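You operate a simulated robot arm through the tools that you are given. There is no shell and no other tool.

You run a simulated robot arm. Do the job below in one go: nothing can be reset, and whatever is moved stays where it is left.

## Task
Plug in the gold arc in the grey fixture and switch the cream box on.
Fine: close both latches first; the black plug goes into the arc before you switch on; the arc lights up and stays in the fixture; the grey plug stays in the box.

The check looks at the end state, three seconds after you hand in, the way a careful person would. Anything else that was tipped, shoved, dropped, spilled or broken makes it a failure.

## Robot
A 6-joint arm with a two-finger parallel gripper, fixed in place. Base frame: the origin is at the foot of the arm, x ahead of it, y to its left, z up; the work surface is at about z = 799. Units: mm, rad, N and s.
With the tool pointing down near the work surface it reaches from about 320 to 820 mm from the base axis. Its first joint turns from -2.897 to 2.897 rad. Payload 3.43 kg.
The TCP is the grasp point between the finger pads, 34 mm short of the fingertips. In the tool frame z runs along the fingers and y along their closing line. Largest opening 128 mm; finger width 24, thickness 12; the body of the gripper, 48 by 130 mm, starts 96 mm behind the TCP.
Orientation is told as [roll, pitch, yaw] about the base's x, y, z axes, in that order, counted from this pose: with the fingers straight down and closing along the base's y, the tool's x points along the base's -x, its y along +y and its z along -z.

## Interface
- The arm moves only by the tool play_rows. Its argument "steps" is text: rows parted by semicolons, each of 6 numbers parted by spaces: the shift along the base's x, y, z in mm, then the turn, a rotation vector about the base's x, y, z in rad. In form: tx ty tz ax ay az; .... A call has 1 to 20 rows; each row is the pose to reach, as a shift and turn from the pose commanded when the call began. "grip" is the opening, from 0 (shut) to 1 (fully open), set as the call begins (left out, the last holds). Rows are played at 5 a second. More than 50 mm and 0.15 rad between two rows, or a gripper value outside its range, and nothing of the call is played. A pose out of reach is approached as far as the arm can. The call stops where the force on the tool passes 90 N (or 10 N more than at its start, if that is more) or the arm is blocked; 0.2 s more then pass. Each finger travels about 45 mm/s and halts on what it meets, pressing with about 43 N; the grip force reading is that of the motor and also rises with nothing between the fingers. The clock runs only during rows and for 0.2 s after the last one: add rows that repeat a pose to give the fingers time. The reply holds the time, the measured pose of the TCP, the force on the tool along the base axes, the opening and the grip force, in the units named above and with some noise, with the torque about the TCP (base axes, N m) and any sound that the robot's microphone picked up.
- Cameras (640 x 400 px; columns grow to the right, rows downward): "scene" is fixed at [399, 650.2, 1376]; the picture's right is [-0.88, 0.48, 0.00], its down [0.42, 0.78, -0.47] and it looks along [-0.22, -0.41, -0.88] (base axes); focal length 214 px, centre (320, 200). "wrist" rides on the gripper at [76, -11, -160] in the tool frame; the picture's right is [0.15, 0.99, 0.00], its down [-0.88, 0.13, -0.46] and it looks along [-0.45, 0.07, 0.89] (tool axes); focal length 234 px, centre (320, 200). There is no depth. A picture from a camera that has moved, and an enlarged one, comes with that camera's place and axes in the base frame and with its lens.
- snapshot(camera): a new picture of that camera. The clock stands still meanwhile.
- close_up(camera, box): a new picture of the part [left, top, right, bottom] of that camera's present view, enlarged. The clock stands still meanwhile.
- job_done(): hands the job in; it is judged then, once.

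Places have to be worked out from the pictures, the camera data and where the tool is seen. Open the gripper and draw the arm clear of the work before you hand the job in, unless the task says otherwise.

The tools are called after "Request:" as a command line: name --argument value ..., lists and objects as JSON in quotes. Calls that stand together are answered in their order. play_rows: Moves the arm, as the interface text tells. Its arguments: {"type":"object","properties":{"steps":{"type":"string"},"grip":{"type":"number"}},"required":["steps"]} The other tools are called the same way: snapshot (camera) takes a picture; close_up (camera, box) takes an enlarged picture of a part of a camera's view; job_done () hands the job in.

At the start:

```text
clock: 0.0
tcp_pos: [209.4, 451.5, 1184.5]
tool_rot: [0.001, 0.0, -0.001]
wrist_force: [-0.2, -0.2, 0.8]
wrist_torque: [-0.02, -0.03, 0.01]
finger_gap: 127.9
finger_force: 0.1
```

scene: 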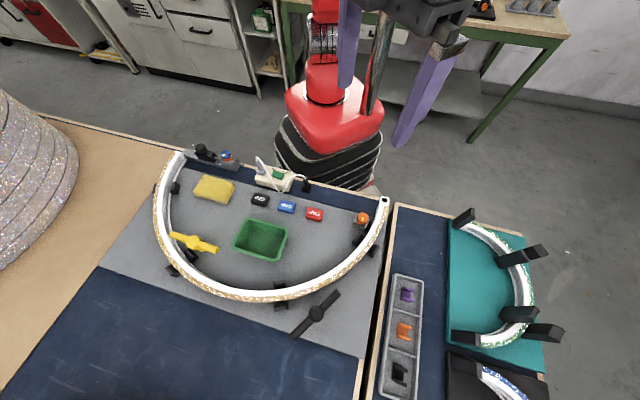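
wrist: 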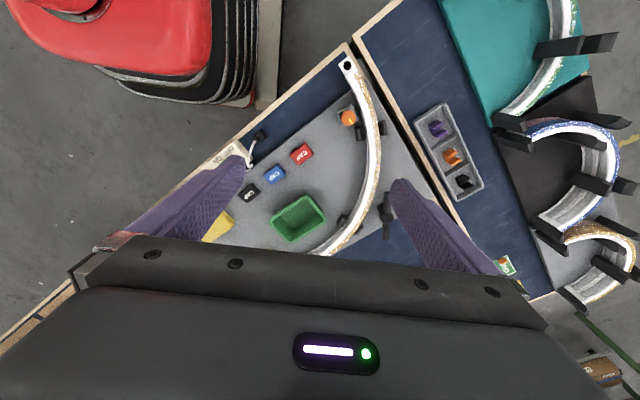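

I start by looking closer at the fixture with the gold arc, the latches, the box and the plugs.

Request:
close_up --camera "scene" --box '[140, 130, 300, 230]'

Request:
close_up --camera "scene" --box '[280, 160, 400, 235]'

Request:
close_up --camera "scene" --box '[140, 210, 400, 372]'

Request:
close_up --camera "scene" --box '[160, 135, 240, 185]'

Request:
close_up --camera "scene" --box '[240, 145, 320, 195]'

```text
4.00 times, centred on (220, 180) of scene
camera zoom: at [399.0, 650.2, 1376.0], right [-0.88, 0.48, 0.0], down [0.42, 0.78, -0.47], along [-0.22, -0.41, -0.88], focal length 858 px, centre (720, 280)
```

zoom: 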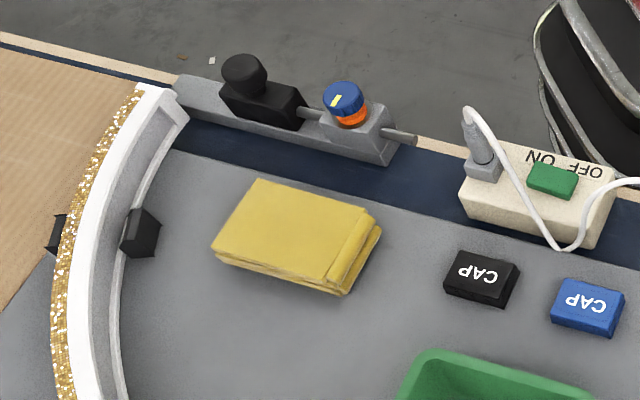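

```text
5.33 times, centred on (340, 198) of scene
camera zoom: at [399.0, 650.2, 1376.0], right [-0.88, 0.48, 0.0], down [0.42, 0.78, -0.47], along [-0.22, -0.41, -0.88], focal length 1144 px, centre (213, 213)
```

zoom: 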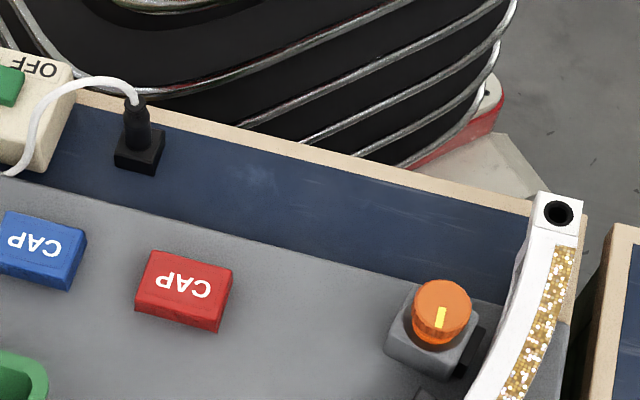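

```text
2.46 times, centred on (270, 291) of scene
camera zoom: at [399.0, 650.2, 1376.0], right [-0.88, 0.48, 0.0], down [0.42, 0.78, -0.47], along [-0.22, -0.41, -0.88], focal length 528 px, centre (443, -24)
```

zoom: 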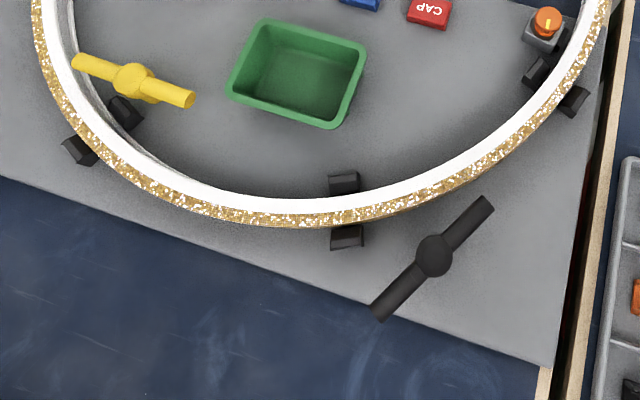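

```text
8.00 times, centred on (200, 160) of scene
camera zoom: at [399.0, 650.2, 1376.0], right [-0.88, 0.48, 0.0], down [0.42, 0.78, -0.47], along [-0.22, -0.41, -0.88], focal length 1716 px, centre (1280, 520)
```

zoom: 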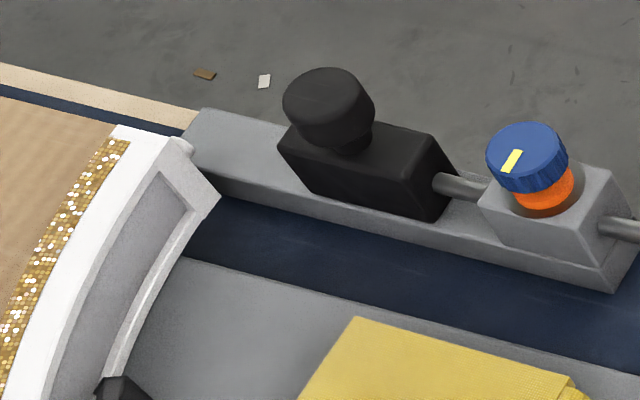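

```text
8.00 times, centred on (280, 170) of scene
camera zoom: at [399.0, 650.2, 1376.0], right [-0.88, 0.48, 0.0], down [0.42, 0.78, -0.47], along [-0.22, -0.41, -0.88], focal length 1716 px, centre (640, 440)
```

zoom: 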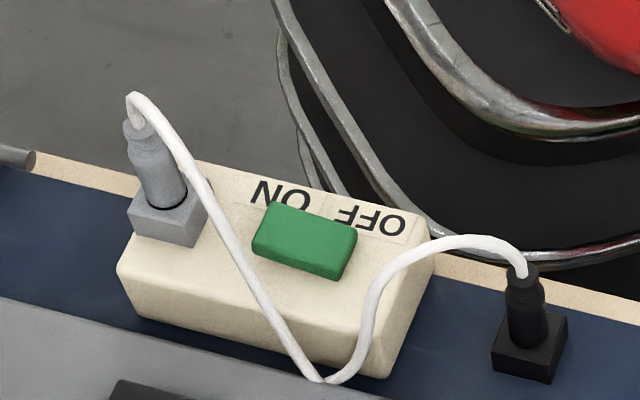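

The gold arc runs from a left end near (581,38) to a right end with a hole near (105,488). The box is near (349,270) and the black plug is parked near (275,320). I'll bring the wrist camera over the box area for a better look.

Request:
play_rows --steps "27 -21 -19 0 0 0; 54 -43 -38 0 0 0; 81 -65 -57 0 0 0; 108 -86 -76 0 0 0; 135 -108 -95 0 0 0; 163 -130 -115 0 0 0; 190 -151 -134 0 0 0"

Request:
snapshot --camera "wrist"

Request:
close_up --camera "wrist" --box '[160, 0, 480, 200]'

```text
clock: 1.6
tcp_pos: [399.9, 300.0, 1051.1]
tool_rot: [-0.001, 0.001, -0.001]
wrist_force: [-0.7, -0.6, -0.1]
wrist_torque: [0.02, 0.0, 0.0]
finger_gap: 128.1
finger_force: 0.1
```

```text
taken
camera wrist: at [323.0, 288.8, 1211.0], right [-0.15, 0.99, 0.0], down [0.88, 0.13, 0.46], along [0.45, 0.07, -0.89], focal length 234 px, centre (320, 200)
```

wrist: 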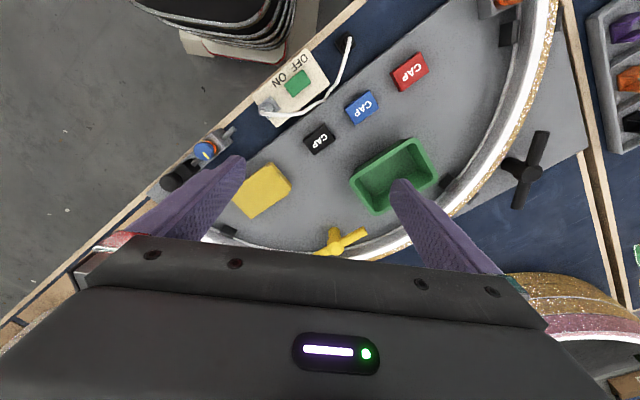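

```text
2.00 times, centred on (320, 100) of wrist
camera zoom: at [323.0, 288.8, 1211.0], right [-0.15, 0.99, 0.0], down [0.88, 0.13, 0.46], along [0.45, 0.07, -0.89], focal length 468 px, centre (320, 400)
```

zoom: 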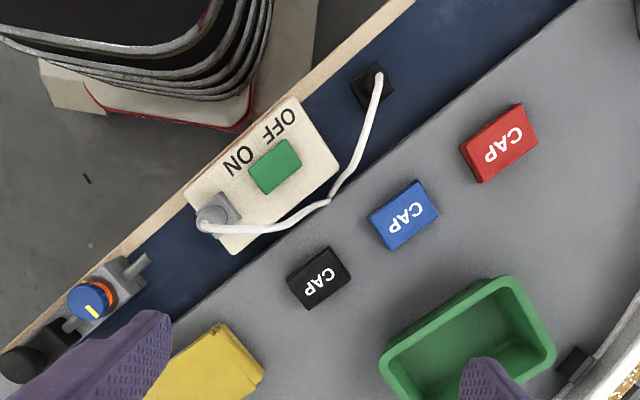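

I can now see the box with its switch rocker to the OFF side, and the black plug in a parking holder. Next I view the left-end mechanism with the wrist camera.

Request:
play_rows --steps "27 -30 0 0 0 0; 54 -60 0 0 0 0; 81 -90 0 0 0 0; 108 -120 0 0 0 0; 135 -150 0 0 0 0; 162 -180 0 0 0 0; 189 -210 -10 0 0 0"

Request:
snapshot --camera "wrist"

Request:
close_up --camera "wrist" --box '[160, 0, 480, 200]'

Request:
snapshot --camera "scene"

```text
clock: 3.2
tcp_pos: [587.4, 91.2, 1042.0]
tool_rot: [0.0, 0.0, -0.001]
wrist_force: [-0.1, 0.4, 0.4]
wrist_torque: [0.02, -0.04, 0.02]
finger_gap: 128.2
finger_force: 0.1
```

```text
taken
camera wrist: at [511.8, 80.7, 1203.2], right [-0.15, 0.99, 0.0], down [0.88, 0.13, 0.46], along [0.45, 0.07, -0.89], focal length 234 px, centre (320, 200)
```

wrist: 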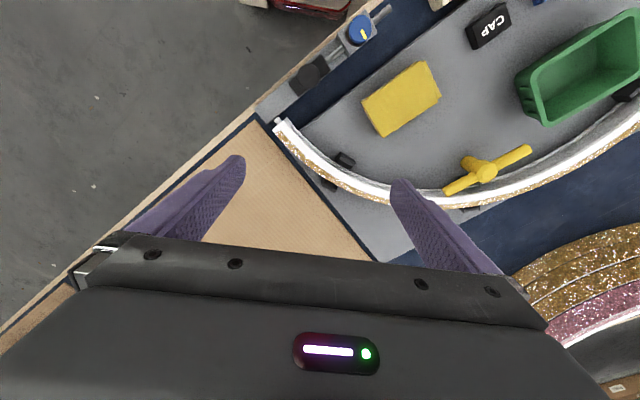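

```text
2.00 times, centred on (320, 100) of wrist
camera zoom: at [511.8, 80.7, 1203.2], right [-0.15, 0.99, 0.0], down [0.88, 0.13, 0.46], along [0.45, 0.07, -0.89], focal length 468 px, centre (320, 400)
```

zoom: 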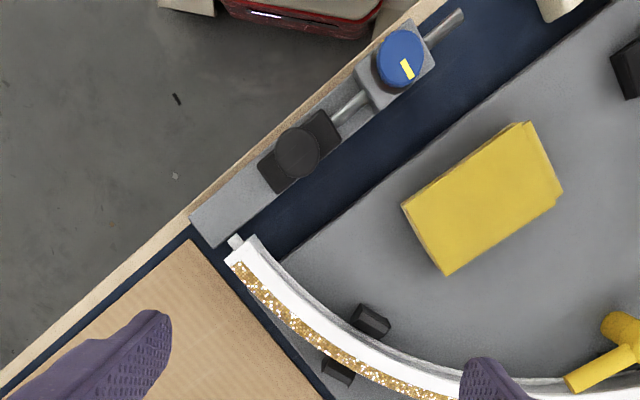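

```text
taken
```

scene: 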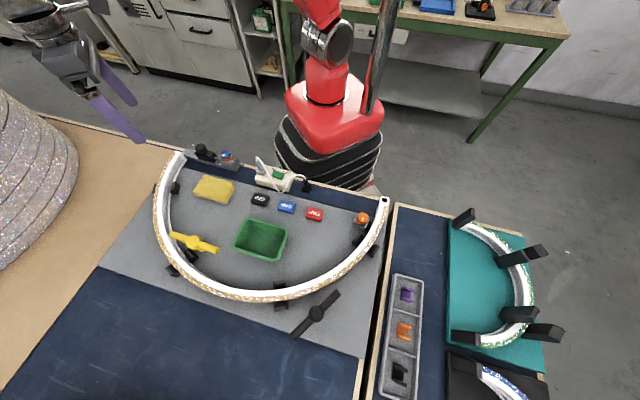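

The left mechanism is a black sliding carriage with a knob on a rail, a rod, and a blue/orange knob on a grey block. Now I look at the yellow turn bar.

Request:
play_rows --steps "8 40 0 0 0 0; 16 80 0 0 0 0; 24 120 0 0 0 0; 32 160 0 0 0 0; 40 200 0 0 0 0; 48 240 0 0 0 0"

Request:
snapshot --camera "wrist"

Request:
close_up --camera "wrist" --box '[240, 50, 480, 200]'

```text
clock: 4.6
tcp_pos: [638.6, 333.9, 1042.6]
tool_rot: [0.0, 0.0, -0.001]
wrist_force: [0.0, -0.5, 0.4]
wrist_torque: [0.05, -0.01, -0.01]
finger_gap: 128.2
finger_force: 0.0
```

```text
taken
camera wrist: at [562.8, 322.1, 1202.7], right [-0.15, 0.99, 0.0], down [0.88, 0.13, 0.46], along [0.45, 0.07, -0.89], focal length 234 px, centre (320, 200)
```

wrist: 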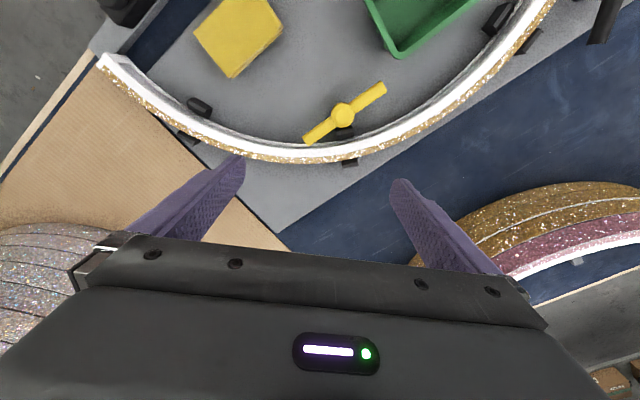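

```text
2.67 times, centred on (360, 125) of wrist
camera zoom: at [562.8, 322.1, 1202.7], right [-0.15, 0.99, 0.0], down [0.88, 0.13, 0.46], along [0.45, 0.07, -0.89], focal length 624 px, centre (213, 400)
```

zoom: 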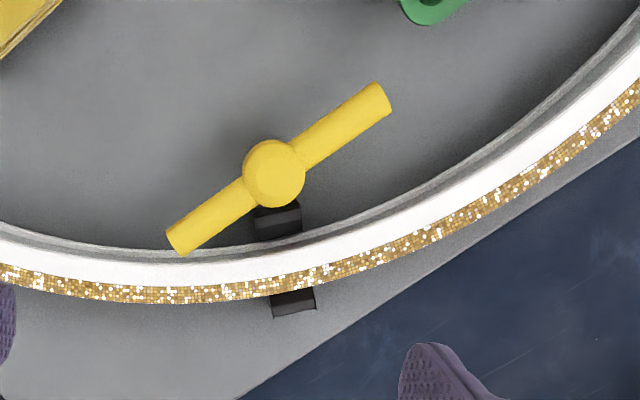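

The yellow bar is a turn latch, with its hub just inside the arc and not yet across it. Now the black bar and the right end.

Request:
play_rows --steps "-40 30 0 0 0 0; -80 60 0 0 0 0; -110 100 0 0 0 0; -140 140 0 0 0 0; -170 180 0 0 0 0; -200 220 0 0 0 0; -220 250 0 0 0 0"

Request:
snapshot --camera "wrist"

Request:
close_up --camera "wrist" --box '[240, 50, 480, 200]'

Request:
play_rows --steps "-40 0 0 0 0 0; -80 0 0 0 0 0; -120 0 0 0 0 0; -160 -10 0 0 0 0; -200 -20 0 0 0 0; -220 -30 0 0 0 0"

Request:
snapshot --camera "wrist"

Request:
close_up --camera "wrist" --box '[160, 0, 480, 200]'

```text
clock: 6.2
tcp_pos: [416.5, 582.6, 1040.0]
tool_rot: [-0.001, 0.0, 0.0]
wrist_force: [-1.1, 0.7, 0.6]
wrist_torque: [0.01, 0.03, 0.0]
finger_gap: 128.0
finger_force: 0.0
```

```text
taken
camera wrist: at [339.8, 571.9, 1200.4], right [-0.15, 0.99, 0.0], down [0.88, 0.13, 0.46], along [0.45, 0.07, -0.89], focal length 234 px, centre (320, 200)
```

wrist: 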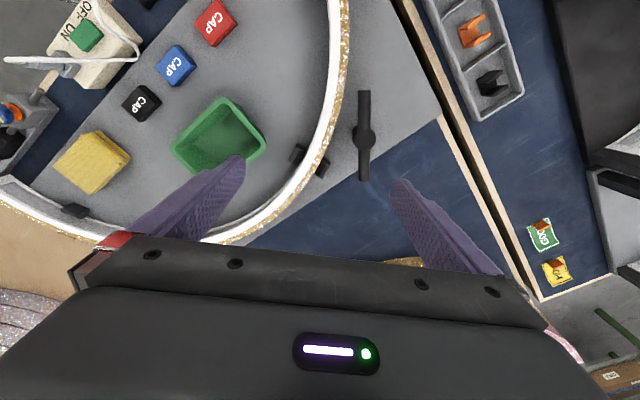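

```text
2.67 times, centred on (360, 125) of wrist
camera zoom: at [339.8, 571.9, 1200.4], right [-0.15, 0.99, 0.0], down [0.88, 0.13, 0.46], along [0.45, 0.07, -0.89], focal length 624 px, centre (213, 400)
```

zoom: 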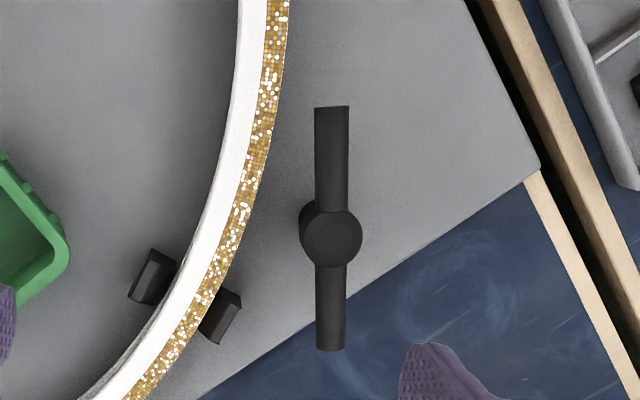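

```text
clock: 7.6
tcp_pos: [194.9, 551.8, 1040.8]
tool_rot: [0.001, -0.001, 0.001]
wrist_force: [-1.1, 0.3, -0.5]
wrist_torque: [0.01, 0.01, 0.02]
finger_gap: 128.0
finger_force: 0.0
```

```text
taken
camera wrist: at [118.3, 539.6, 1200.6], right [-0.15, 0.99, 0.0], down [0.88, 0.13, 0.46], along [0.45, 0.07, -0.89], focal length 234 px, centre (320, 200)
```

wrist: 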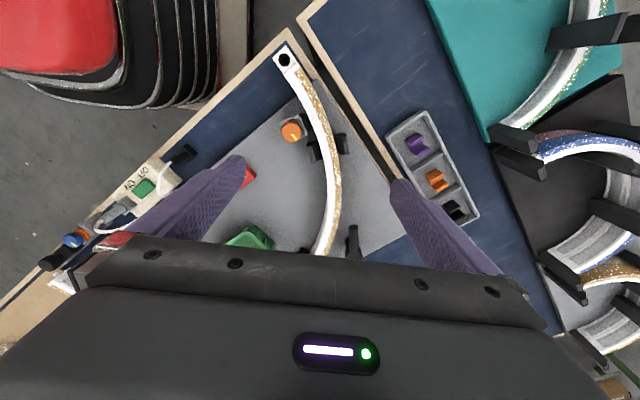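

```text
2.00 times, centred on (320, 100) of wrist
camera zoom: at [118.3, 539.6, 1200.6], right [-0.15, 0.99, 0.0], down [0.88, 0.13, 0.46], along [0.45, 0.07, -0.89], focal length 468 px, centre (320, 400)
```

zoom: 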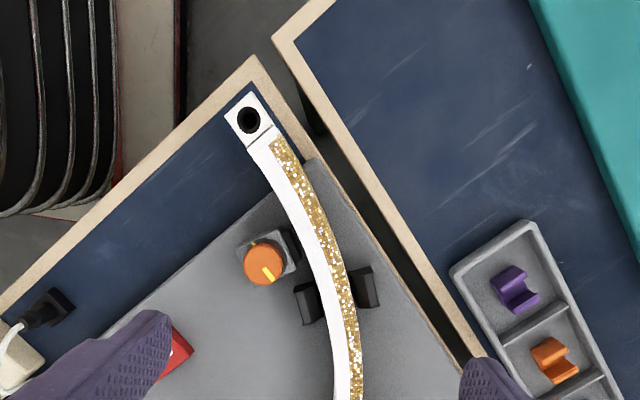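

I zoom in on the orange knob and the arc's right end from here.

Request:
close_up --camera "wrist" --box '[260, 30, 356, 90]'

Request:
close_up --camera "wrist" --box '[264, 105, 360, 165]'

Request:
close_up --camera "scene" --box '[336, 186, 400, 226]'

Request:
close_up --camera "scene" --box '[330, 200, 394, 260]'

Request:
close_up --camera "scene" --box '[150, 215, 230, 275]'

Request:
close_up --camera "scene" --box '[260, 270, 356, 345]'

Request:
close_up --camera "scene" --box '[170, 140, 218, 170]'

Request:
close_up --camera "scene" --box '[205, 140, 253, 175]'

```text
6.67 times, centred on (308, 60) of wrist
camera zoom: at [118.3, 539.6, 1200.6], right [-0.15, 0.99, 0.0], down [0.88, 0.13, 0.46], along [0.45, 0.07, -0.89], focal length 1561 px, centre (400, 1133)
```

zoom: 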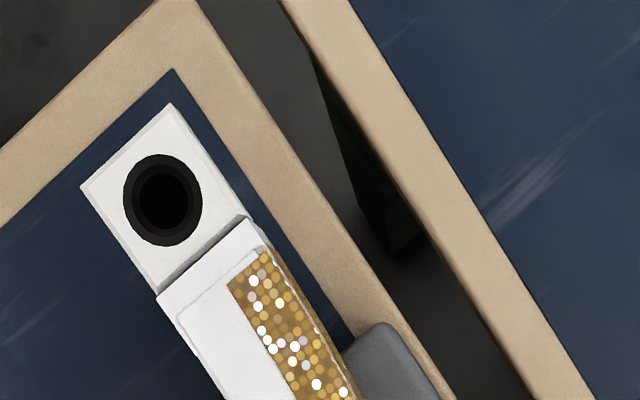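

```text
6.67 times, centred on (312, 135) of wrist
camera zoom: at [118.3, 539.6, 1200.6], right [-0.15, 0.99, 0.0], down [0.88, 0.13, 0.46], along [0.45, 0.07, -0.89], focal length 1561 px, centre (373, 633)
```

zoom: 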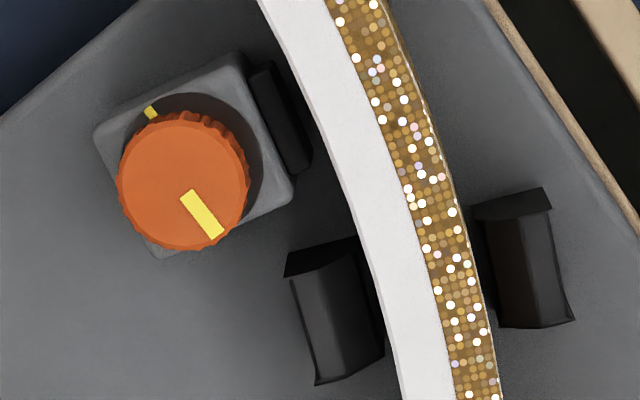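

```text
10.00 times, centred on (368, 206) of scene
camera zoom: at [399.0, 650.2, 1376.0], right [-0.88, 0.48, 0.0], down [0.42, 0.78, -0.47], along [-0.22, -0.41, -0.88], focal length 2145 px, centre (-160, 140)
```

zoom: 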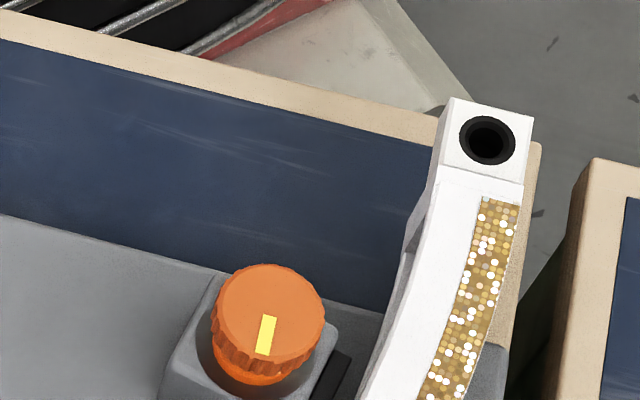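

```text
6.67 times, centred on (362, 230) of scene
camera zoom: at [399.0, 650.2, 1376.0], right [-0.88, 0.48, 0.0], down [0.42, 0.78, -0.47], along [-0.22, -0.41, -0.88], focal length 1430 px, centre (40, 0)
```

zoom: 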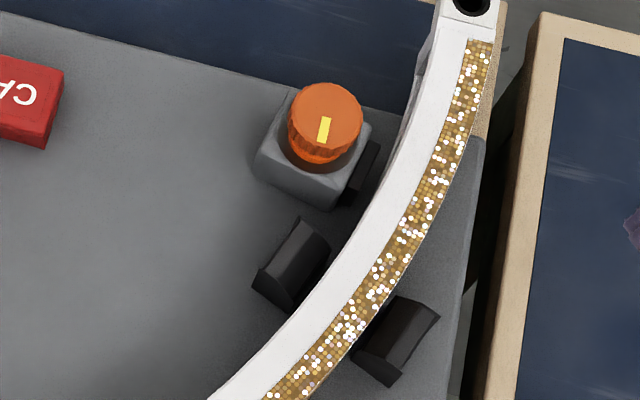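

```text
6.67 times, centred on (190, 245) of scene
camera zoom: at [399.0, 650.2, 1376.0], right [-0.88, 0.48, 0.0], down [0.42, 0.78, -0.47], along [-0.22, -0.41, -0.88], focal length 1430 px, centre (1187, -100)
```

zoom: 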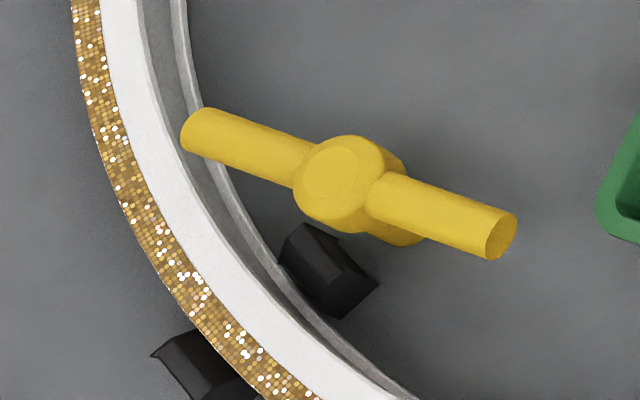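

```text
5.33 times, centred on (308, 308) of scene
camera zoom: at [399.0, 650.2, 1376.0], right [-0.88, 0.48, 0.0], down [0.42, 0.78, -0.47], along [-0.22, -0.41, -0.88], focal length 1144 px, centre (384, -373)
```

zoom: 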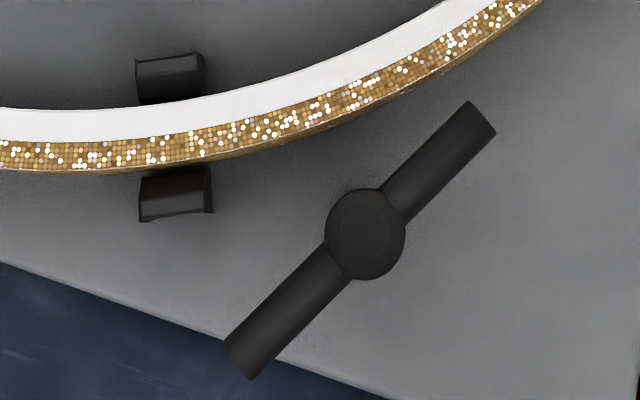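

```text
13.33 times, centred on (194, 155) of scene
camera zoom: at [399.0, 650.2, 1376.0], right [-0.88, 0.48, 0.0], down [0.42, 0.78, -0.47], along [-0.22, -0.41, -0.88], focal length 2860 px, centre (2000, 800)
```

zoom: 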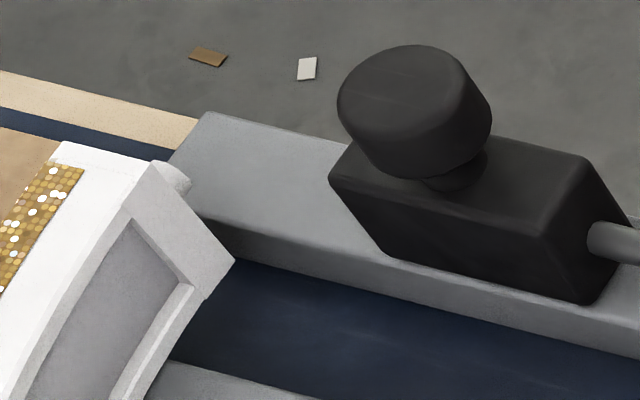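

```text
11.43 times, centred on (229, 158) of scene
camera zoom: at [399.0, 650.2, 1376.0], right [-0.88, 0.48, 0.0], down [0.42, 0.78, -0.47], along [-0.22, -0.41, -0.88], focal length 2451 px, centre (1360, 686)
```

zoom: 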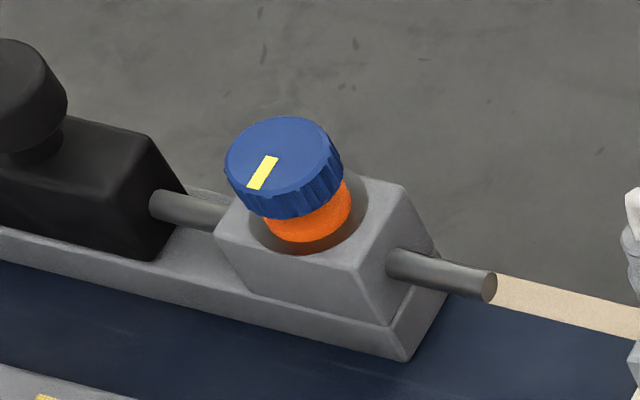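

The yellow and black turn bars are the two latches. Their hubs are at about (600,360) and (406,646), each bar sits about 67° short of lying radially across the arc, and the bar axis is at z≈857. I start with the black one, moving above its outer half with a narrower opening.

Request:
play_rows --grip 0.32 --steps "35 15 0 0 0 0.03; 70 30 0 0 0 0.07; 105 44 0 0 0 0.10; 140 59 0 0 0 0.13; 176 73 -10 0 0 0.17; 211 88 -20 0 0 0.20; 246 103 -40 0 0 0.236; 246 103 -60 0 0 0.236"

Request:
snapshot --camera "wrist"

Request:
snapshot --camera "scene"

```text
clock: 9.4
tcp_pos: [440.3, 652.4, 979.2]
tool_rot: [0.001, 0.001, 0.236]
wrist_force: [-0.5, 0.1, 0.3]
wrist_torque: [0.0, -0.03, 0.01]
finger_gap: 41.0
finger_force: 0.1
out of reach, approached as far as the arm can: row 7, 8
```

```text
taken
camera wrist: at [368.5, 623.8, 1139.7], right [-0.37, 0.93, 0.0], down [0.83, 0.33, 0.46], along [0.42, 0.17, -0.89], focal length 234 px, centre (320, 200)
```

wrist: 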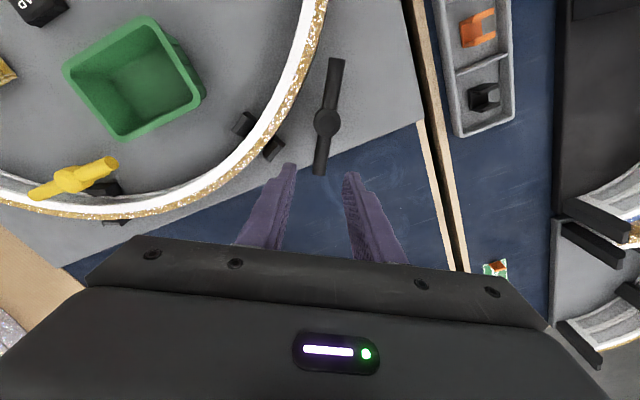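

```text
taken
```

scene: 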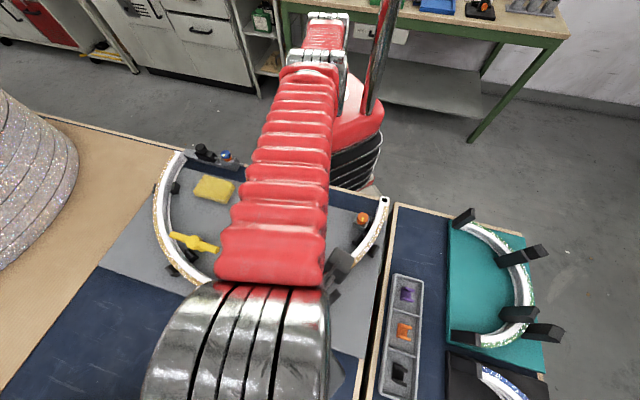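

At z≈980 the target was slightly beyond reach, and lower down the reach is larger. The fingers line up with the bar, so I descend to the bar height.

Request:
play_rows --steps "0 0 -30 0 0 0; 0 0 -60 0 0 0; 0 0 -80 0 0 0"

Request:
snapshot --camera "wrist"

Request:
close_up --camera "wrist" --box '[240, 80, 400, 230]'

```text
clock: 10.2
tcp_pos: [440.5, 650.0, 899.4]
tool_rot: [0.0, 0.0, 0.236]
wrist_force: [-0.2, 0.7, 0.3]
wrist_torque: [0.01, 0.06, 0.01]
finger_gap: 41.1
finger_force: 0.1
```

```text
taken
camera wrist: at [368.8, 622.4, 1059.6], right [-0.37, 0.93, 0.0], down [0.83, 0.33, 0.46], along [0.42, 0.17, -0.89], focal length 234 px, centre (320, 200)
```

wrist: 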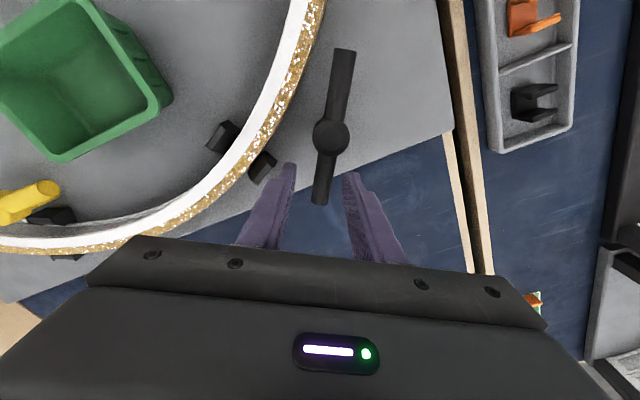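

```text
2.67 times, centred on (320, 155) of wrist
camera zoom: at [368.8, 622.4, 1059.6], right [-0.37, 0.93, 0.0], down [0.83, 0.33, 0.46], along [0.42, 0.17, -0.89], focal length 624 px, centre (320, 320)
```

zoom: 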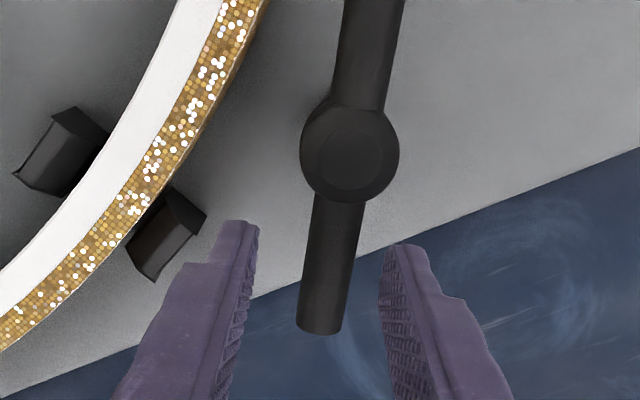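

Fingertips are at bar height and the bar is about 5 mm to their +y side. I correct that, lower to z≈858 and close.

Request:
play_rows --steps "0 4 -20 0 0 0; 0 4 -41 0 0 0; 0 4 -41 0 0 0"

Request:
close_up --camera "wrist" --box '[240, 80, 400, 230]'

```text
clock: 11.0
tcp_pos: [439.7, 653.8, 859.7]
tool_rot: [0.0, -0.002, 0.236]
wrist_force: [-0.2, 0.3, 0.9]
wrist_torque: [0.03, -0.02, 0.03]
finger_gap: 41.0
finger_force: 0.1
```

```text
2.67 times, centred on (320, 155) of wrist
camera zoom: at [368.4, 625.3, 1018.8], right [-0.37, 0.93, 0.0], down [0.83, 0.33, 0.46], along [0.42, 0.17, -0.89], focal length 624 px, centre (320, 320)
```

zoom: 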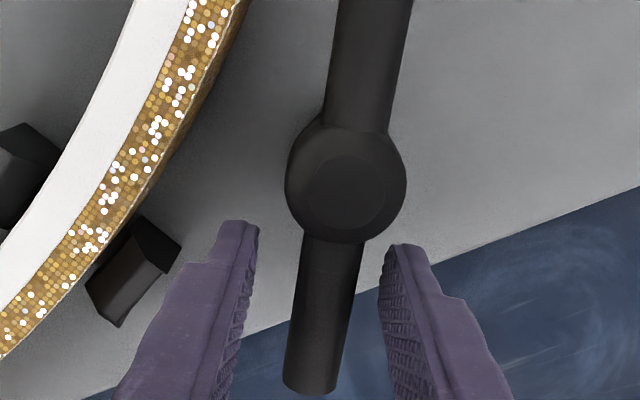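

The fingers straddle the bar well. Closing on it.

Request:
play_rows --grip 0.05 --steps "0 0 0 0 0 0; 0 0 0 0 0 0; 0 0 0 0 0 0; 0 0 0 0 0 0"

```text
clock: 12.0
tcp_pos: [440.4, 655.3, 859.7]
tool_rot: [0.005, -0.001, 0.235]
wrist_force: [-0.4, 27.1, -5.8]
wrist_torque: [0.49, -0.56, -0.89]
finger_gap: 16.5
finger_force: 45.1
```

The bar is gripped, with about 27 N of sideways load from a small offset. I rotate it counter-clockwise about the hub, in a first part of 0.4 rad.

Request:
play_rows --steps "-1 3.4 0 0 0 0.1; -2.3 6.6 0 0 0 0.2; -3.9 9.7 0 0 0 0.3; -5.9 12.6 0 0 0 0.4"

Request:
close_up --camera "wrist" --box '[160, 0, 480, 230]'

```text
clock: 13.0
tcp_pos: [434.6, 667.1, 859.8]
tool_rot: [-0.001, 0.003, 0.639]
wrist_force: [-7.1, 8.4, -3.5]
wrist_torque: [0.42, -0.47, -0.38]
finger_gap: 16.6
finger_force: 44.8
```

```text
1.74 times, centred on (320, 115) of wrist
camera zoom: at [379.4, 613.9, 1019.1], right [-0.71, 0.71, 0.0], down [0.63, 0.63, 0.45], along [0.32, 0.32, -0.89], focal length 407 px, centre (320, 348)
```

zoom: 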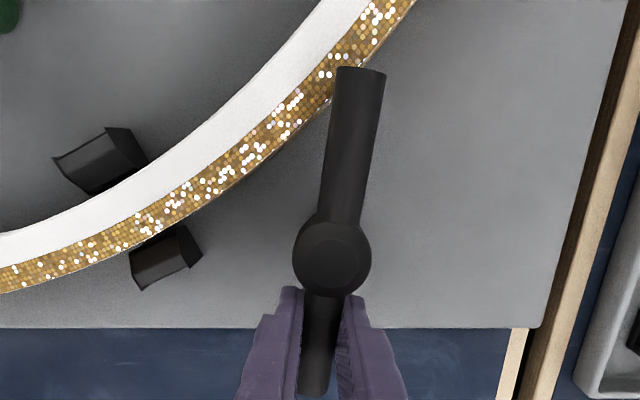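

The latch turns smoothly with its tip moving over the arc, and forces are low. I continue the rest of the turn, 0.77 rad more.

Request:
play_rows --steps "-2.2 2.7 0 0 0 0.1; -4.7 5.2 0 0 0 0.2; -7.4 7.4 0 0 0 0.3; -10.3 9.3 0 0 0 0.4; -13.4 11 0 0 0 0.5; -16.6 12.3 0 0 0 0.6; -20 13.3 0 0 0 0.7; -22.4 13.8 0 0 0 0.77"

Request:
close_up --camera "wrist" --box '[160, 0, 480, 230]'

```text
clock: 14.8
tcp_pos: [413.7, 679.9, 858.8]
tool_rot: [0.001, 0.003, 1.408]
wrist_force: [-5.6, -16.0, -8.8]
wrist_torque: [0.14, -0.09, -0.14]
finger_gap: 16.5
finger_force: 45.6
```

```text
1.74 times, centred on (320, 115) of wrist
camera zoom: at [411.3, 604.5, 1019.2], right [-1.0, 0.02, 0.0], down [0.02, 0.89, 0.45], along [0.01, 0.45, -0.89], focal length 407 px, centre (320, 348)
```

zoom: 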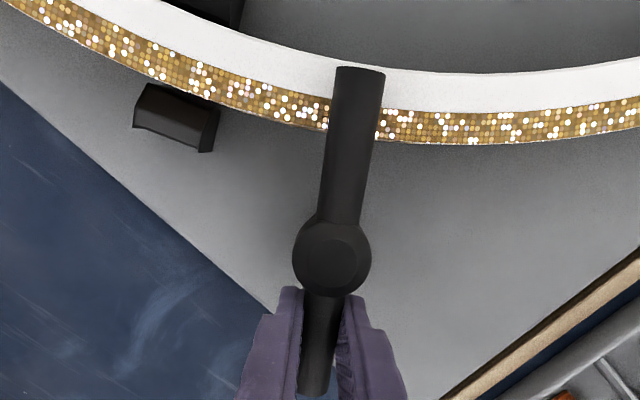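

The black bar now lies across the arc, about radial. I probe 0.06 rad further to feel for an end stop.

Request:
play_rows --steps "-1 0.2 0 0 0 0.03; -2.1 0.3 0 0 0 0.06"

```text
clock: 15.4
tcp_pos: [411.7, 680.5, 858.5]
tool_rot: [0.0, 0.003, 1.465]
wrist_force: [3.0, -17.1, -11.5]
wrist_torque: [-0.31, -0.09, -1.31]
finger_gap: 17.5
finger_force: 44.6
```

The torque rises to -1.3 Nm, so the end stop is reached and the black latch is closed. I release and lift straight up.

Request:
play_rows --grip 0.32 --steps "0 0 0 0 0 0; 0 0 0 0 0 0; 0 0 0 0 0 0; 0 0 30 0 0 0; 0 0 60 0 0 0; -5 -15 90 0 0 0; -10 -40 110 0 0 0"

Request:
snapshot --camera "wrist"

```text
clock: 17.0
tcp_pos: [400.2, 641.3, 971.0]
tool_rot: [0.0, 0.001, 1.465]
wrist_force: [0.4, 0.1, -0.6]
wrist_torque: [0.05, 0.0, -0.01]
finger_gap: 41.3
finger_force: 0.0
```

```text
taken
camera wrist: at [402.9, 566.0, 1130.8], right [-1.0, -0.04, 0.0], down [-0.04, 0.89, 0.46], along [-0.02, 0.45, -0.89], focal length 234 px, centre (320, 200)
```

wrist: 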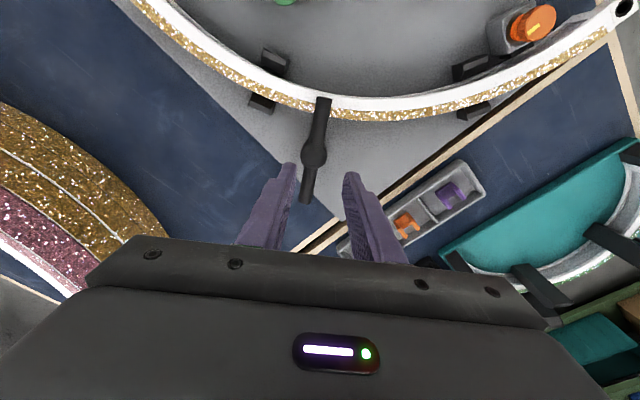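

Black latch is done. Next I move to above the yellow bar's inner half at (572.6, 389), turning the yaw to about -0.815.

Request:
play_rows --steps "10.8 -15.8 0 0 0 -0.1425; 21.6 -31.5 0 0 0 -0.285; 32.4 -47.3 0 0 0 -0.4275; 43.1 -63.1 0 0 0 -0.57; 53.9 -78.8 0 0 0 -0.7125; 64.7 -94.6 0 0 0 -0.855; 75.5 -110.4 0 0 0 -0.9975; 86.2 -126.1 0 0 0 -1.14; 97 -141.9 0 0 0 -1.2825; 107.8 -157.7 0 0 0 -1.425; 118.6 -173.4 0 0 0 -1.5675; 129.4 -189.2 0 0 0 -1.71; 140 -205 0 0 0 -1.8525; 151 -220.8 0 0 0 -1.995; 161.7 -236.5 0 0 0 -2.1375; 172.4 -252.3 0 0 0 -2.28"

Request:
snapshot --camera "wrist"

```text
clock: 20.4
tcp_pos: [573.0, 389.3, 969.1]
tool_rot: [0.0, 0.001, -0.815]
wrist_force: [0.2, 0.0, 1.4]
wrist_torque: [0.01, 0.01, -0.04]
finger_gap: 41.0
finger_force: 0.1
```

```text
taken
camera wrist: at [512.7, 437.1, 1129.7], right [0.62, 0.78, 0.0], down [0.7, -0.55, 0.46], along [0.36, -0.28, -0.89], focal length 234 px, centre (320, 200)
```

wrist: 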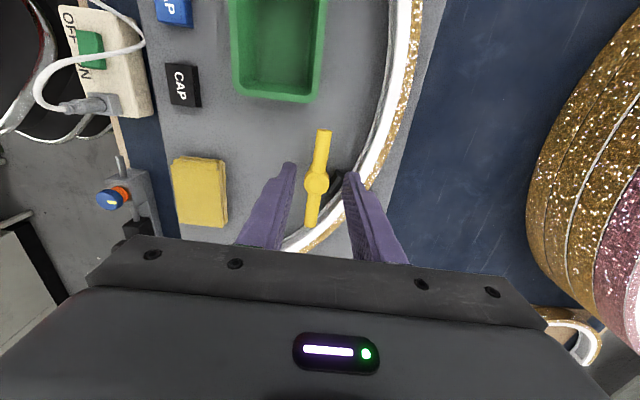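

Aligned above the yellow bar. I descend partway and check clearance to the arc.

Request:
play_rows --steps "0 0 -30 0 0 0; 0 0 -60 0 0 0; 0 0 -70 0 0 0"

Request:
close_up --camera "wrist" --box '[200, 40, 440, 240]'

```text
clock: 21.2
tcp_pos: [570.7, 390.8, 900.1]
tool_rot: [-0.001, 0.0, -0.815]
wrist_force: [-0.6, 0.1, 0.1]
wrist_torque: [-0.01, 0.02, -0.02]
finger_gap: 41.2
finger_force: 0.1
```

```text
2.00 times, centred on (320, 140) of wrist
camera zoom: at [511.2, 437.9, 1059.2], right [0.62, 0.79, 0.0], down [0.7, -0.55, 0.46], along [0.36, -0.28, -0.89], focal length 468 px, centre (320, 320)
```

zoom: 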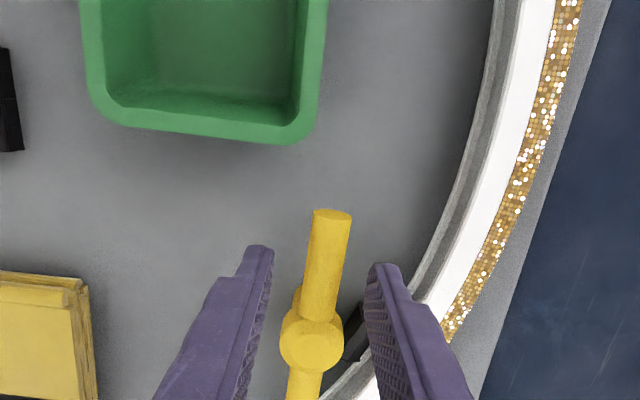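

Clearance to the arc is about 25 mm. I lower to z≈859 and close on the bar.

Request:
play_rows --steps "0 0 -20 0 0 0; 0 0 -41 0 0 0; 0 0 -41 0 0 0"

Request:
play_rows --grip 0.05 --steps "0 0 0 0 0 0; 0 0 0 0 0 0; 0 0 0 0 0 0; 0 0 0 0 0 0"

Request:
close_up --camera "wrist" --box '[200, 40, 440, 240]'

```text
clock: 22.0
tcp_pos: [572.6, 389.0, 859.7]
tool_rot: [0.001, 0.0, -0.815]
wrist_force: [-0.7, -0.9, 0.6]
wrist_torque: [0.0, 0.04, 0.03]
finger_gap: 41.0
finger_force: 0.1
```

```text
clock: 23.0
tcp_pos: [572.8, 390.7, 858.5]
tool_rot: [0.003, 0.001, -0.812]
wrist_force: [15.2, 15.7, -6.9]
wrist_torque: [0.47, 0.02, 0.92]
finger_gap: 16.9
finger_force: 44.8
```

```text
2.00 times, centred on (320, 140) of wrist
camera zoom: at [512.0, 438.2, 1019.6], right [0.62, 0.79, 0.0], down [0.7, -0.55, 0.46], along [0.36, -0.28, -0.89], focal length 468 px, centre (320, 320)
```

zoom: 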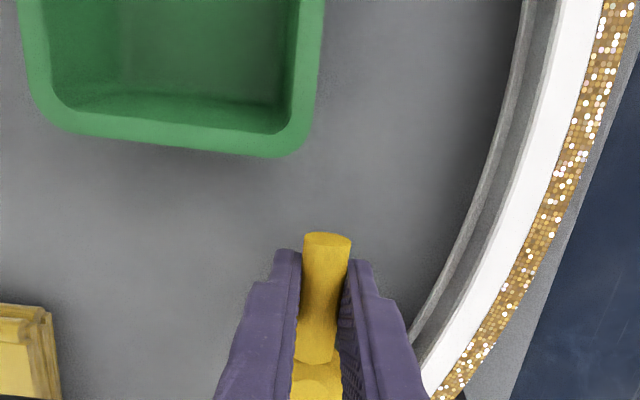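

Gripped. Now I turn it counter-clockwise about the hub (600,360) by 1.17 rad.

Request:
play_rows --steps "-2.8 -2.9 0 0 0 0.1; -5.2 -6 0 0 0 0.2; -7.4 -9.4 0 0 0 0.3; -9.2 -13 0 0 0 0.4; -10.6 -16.7 0 0 0 0.5; -11.65 -20.6 0 0 0 0.6; -12.3 -24.5 0 0 0 0.7; -12.6 -28.5 0 0 0 0.8; -12.4 -32.5 0 0 0 0.9; -11.9 -36.5 0 0 0 1.0; -11 -40.4 0 0 0 1.1; -10.1 -43 0 0 0 1.17"

Request:
close_up --camera "wrist" --box '[200, 40, 440, 240]'

Request:
close_up --camera "scene" --box '[140, 200, 240, 270]'

```text
clock: 25.6
tcp_pos: [562.9, 345.9, 860.3]
tool_rot: [-0.001, -0.001, 0.356]
wrist_force: [6.0, -13.9, 38.0]
wrist_torque: [-0.26, -0.07, -0.62]
finger_gap: 16.4
finger_force: 44.9
```

```text
2.00 times, centred on (320, 140) of wrist
camera zoom: at [495.1, 308.9, 1019.4], right [-0.48, 0.88, 0.0], down [0.78, 0.43, 0.46], along [0.4, 0.22, -0.89], focal length 468 px, centre (320, 320)
```

zoom: 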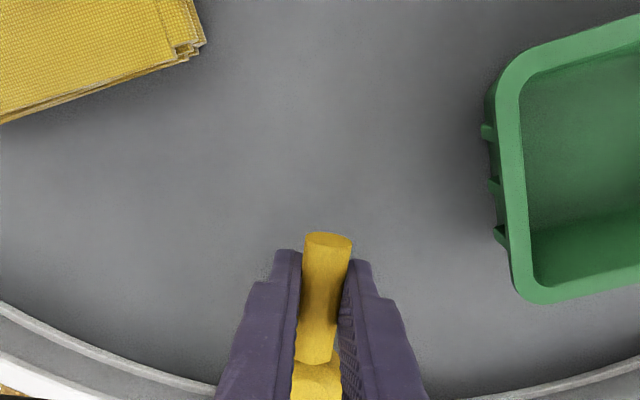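

```text
5.71 times, centred on (190, 235) of scene
camera zoom: at [399.0, 650.2, 1376.0], right [-0.88, 0.48, 0.0], down [0.42, 0.78, -0.47], along [-0.22, -0.41, -0.88], focal length 1226 px, centre (1063, 0)
```

zoom: 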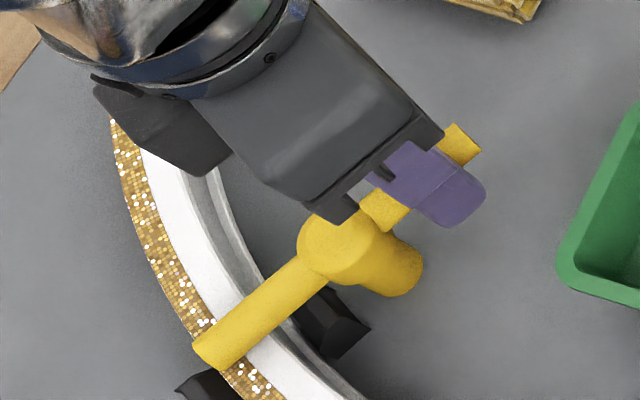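

The yellow bar now lies across the arc. I probe a little further for the stop, easing 1 mm up to relieve the vertical load.

Request:
play_rows --steps "0.4 -1.1 1 0 0 0.03; 0.9 -2.2 1 0 0 0.06"

```text
clock: 26.2
tcp_pos: [562.2, 345.3, 859.6]
tool_rot: [0.002, 0.0, 0.415]
wrist_force: [10.3, -5.6, 22.7]
wrist_torque: [0.12, -0.61, -1.29]
finger_gap: 17.2
finger_force: 44.2
```

The torque reached -1.3 Nm just as with the black latch, so this one is at its stop too. I release, lift and check both from above.

Request:
play_rows --grip 0.32 --steps "0 0 0 0 0 0; 0 0 0 0 0 0; 0 0 0 0 0 0; 0 0 30 0 0 0; 0 0 60 0 0 0; -20 0 90 0 0 0; -50 0 120 0 0 0; -80 0 140 0 0 0; -120 0 150 0 0 0"

Request:
snapshot --camera "wrist"

Request:
snapshot --camera "scene"

```text
clock: 28.2
tcp_pos: [441.9, 345.7, 1009.7]
tool_rot: [-0.001, 0.0, 0.417]
wrist_force: [-0.1, 0.7, 0.3]
wrist_torque: [-0.01, 0.04, 0.02]
finger_gap: 41.0
finger_force: 0.0
```

```text
taken
camera wrist: at [377.4, 304.7, 1169.8], right [-0.53, 0.85, 0.0], down [0.75, 0.48, 0.46], along [0.38, 0.24, -0.89], focal length 234 px, centre (320, 200)
```

wrist: 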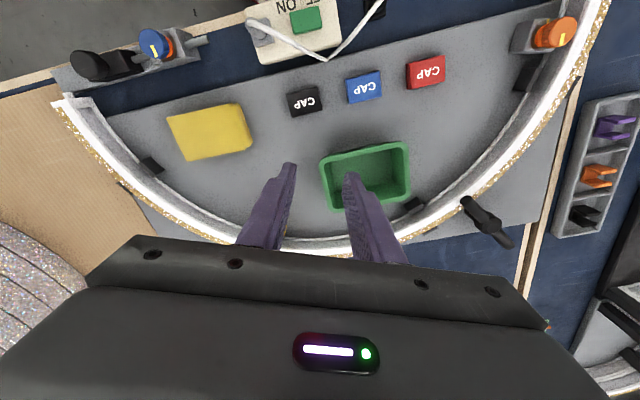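

```text
taken
```

scene: 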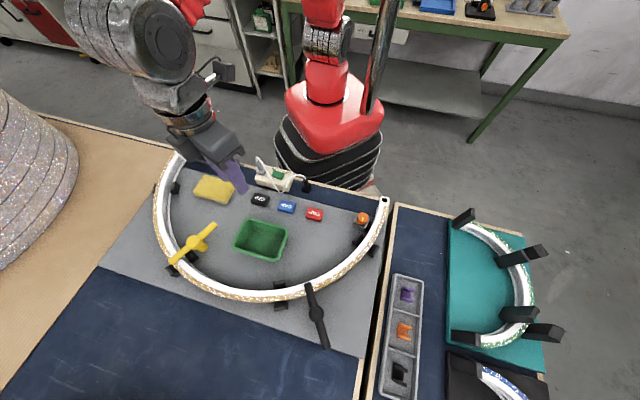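

Both latches are across the arc and nothing else has moved. Now I examine the black plug and its holder.

Request:
close_up --camera "scene" --box '[289, 168, 321, 196]'

Request:
close_up --camera "scene" --box '[246, 148, 310, 198]'

Request:
close_up --camera "scene" --box '[370, 190, 394, 205]'

```text
14.29 times, centred on (305, 182) of scene
camera zoom: at [399.0, 650.2, 1376.0], right [-0.88, 0.48, 0.0], down [0.42, 0.78, -0.47], along [-0.22, -0.41, -0.88], focal length 3064 px, centre (534, 457)
```

zoom: 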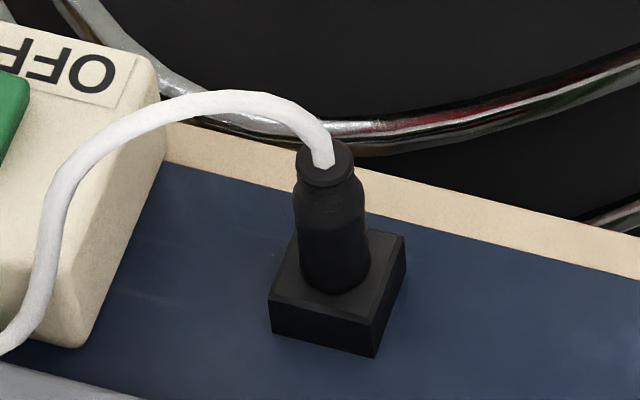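

```text
8.00 times, centred on (278, 173) of scene
camera zoom: at [399.0, 650.2, 1376.0], right [-0.88, 0.48, 0.0], down [0.42, 0.78, -0.47], along [-0.22, -0.41, -0.88], focal length 1716 px, centre (656, 416)
```

zoom: 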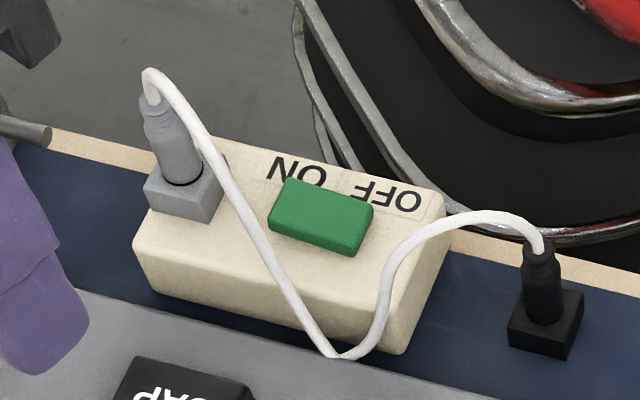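

```text
16.00 times, centred on (382, 198) of scene
camera zoom: at [399.0, 650.2, 1376.0], right [-0.88, 0.48, 0.0], down [0.42, 0.78, -0.47], along [-0.22, -0.41, -0.88], focal length 3432 px, centre (-672, 240)
```

zoom: 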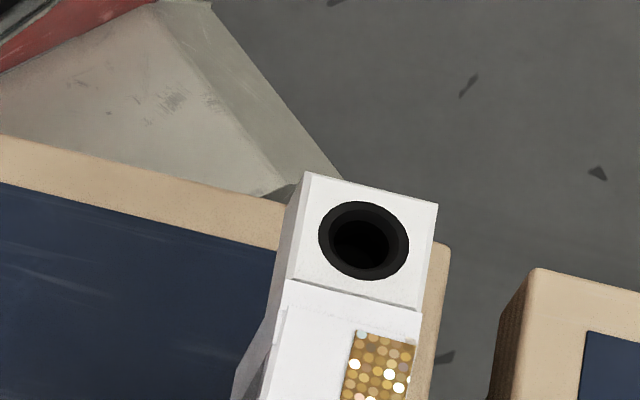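

I move above the black plug with yaw -0.758, so the fingers will close across the table edge direction and the cable leaves between them.

Request:
play_rows --grip 0.4 --steps "-19 -3 0 0 0 -0.13; -38 -6 0 0 0 -0.26; -58 -9 0 0 0 -0.39; -77 -12 0 0 0 -0.52; -97 -15 0 0 0 -0.65; -116 -18 0 0 0 -0.78; -135 -21 0 0 0 -0.91; -155 -24 -20 0 0 -1.04; -174 -28 -50 0 0 -1.175; -174 -28 -70 0 0 -1.175"

Request:
snapshot --camera "wrist"

Request:
close_up --camera "wrist" --box '[240, 60, 400, 210]'

Request:
snapshot --camera "scene"

```text
clock: 30.4
tcp_pos: [268.5, 315.8, 937.9]
tool_rot: [0.001, -0.001, -0.762]
wrist_force: [-0.1, 0.1, 0.7]
wrist_torque: [-0.01, -0.01, 0.02]
finger_gap: 51.3
finger_force: 0.1
```

```text
taken
camera wrist: at [205.3, 360.2, 1098.0], right [0.58, 0.82, 0.0], down [0.73, -0.51, 0.46], along [0.37, -0.26, -0.89], focal length 234 px, centre (320, 200)
```

wrist: 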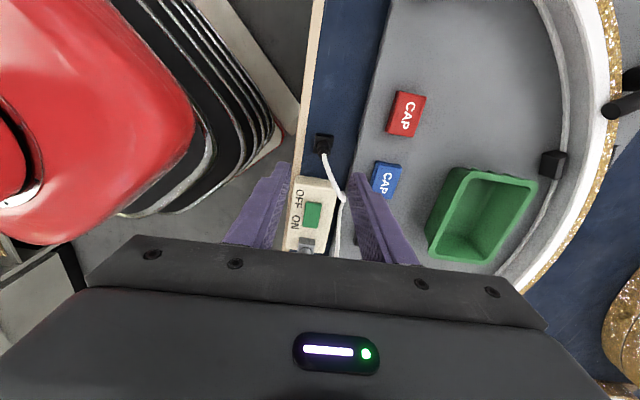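

```text
2.67 times, centred on (320, 135) of wrist
camera zoom: at [205.3, 360.2, 1098.0], right [0.58, 0.82, 0.0], down [0.73, -0.51, 0.46], along [0.37, -0.26, -0.89], focal length 624 px, centre (320, 373)
```

zoom: 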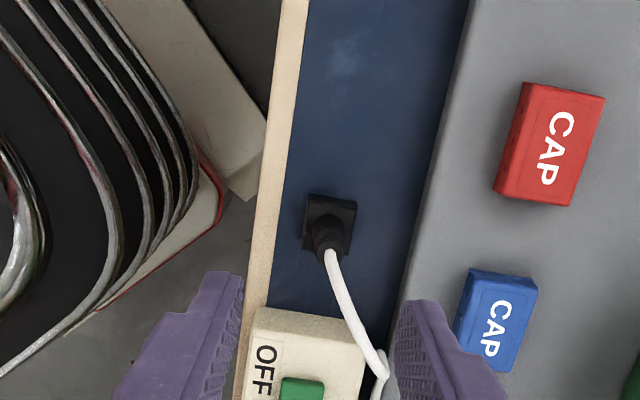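

```text
taken
```

scene: 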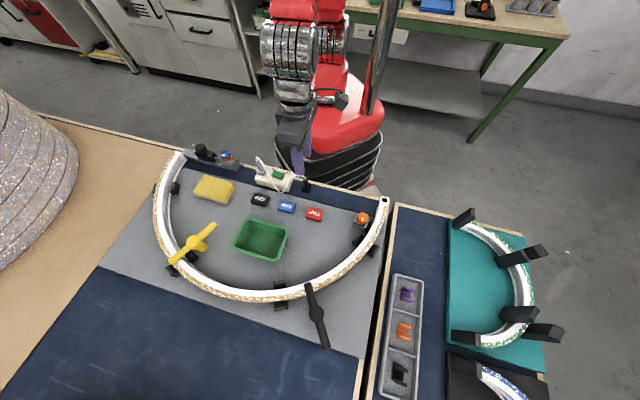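

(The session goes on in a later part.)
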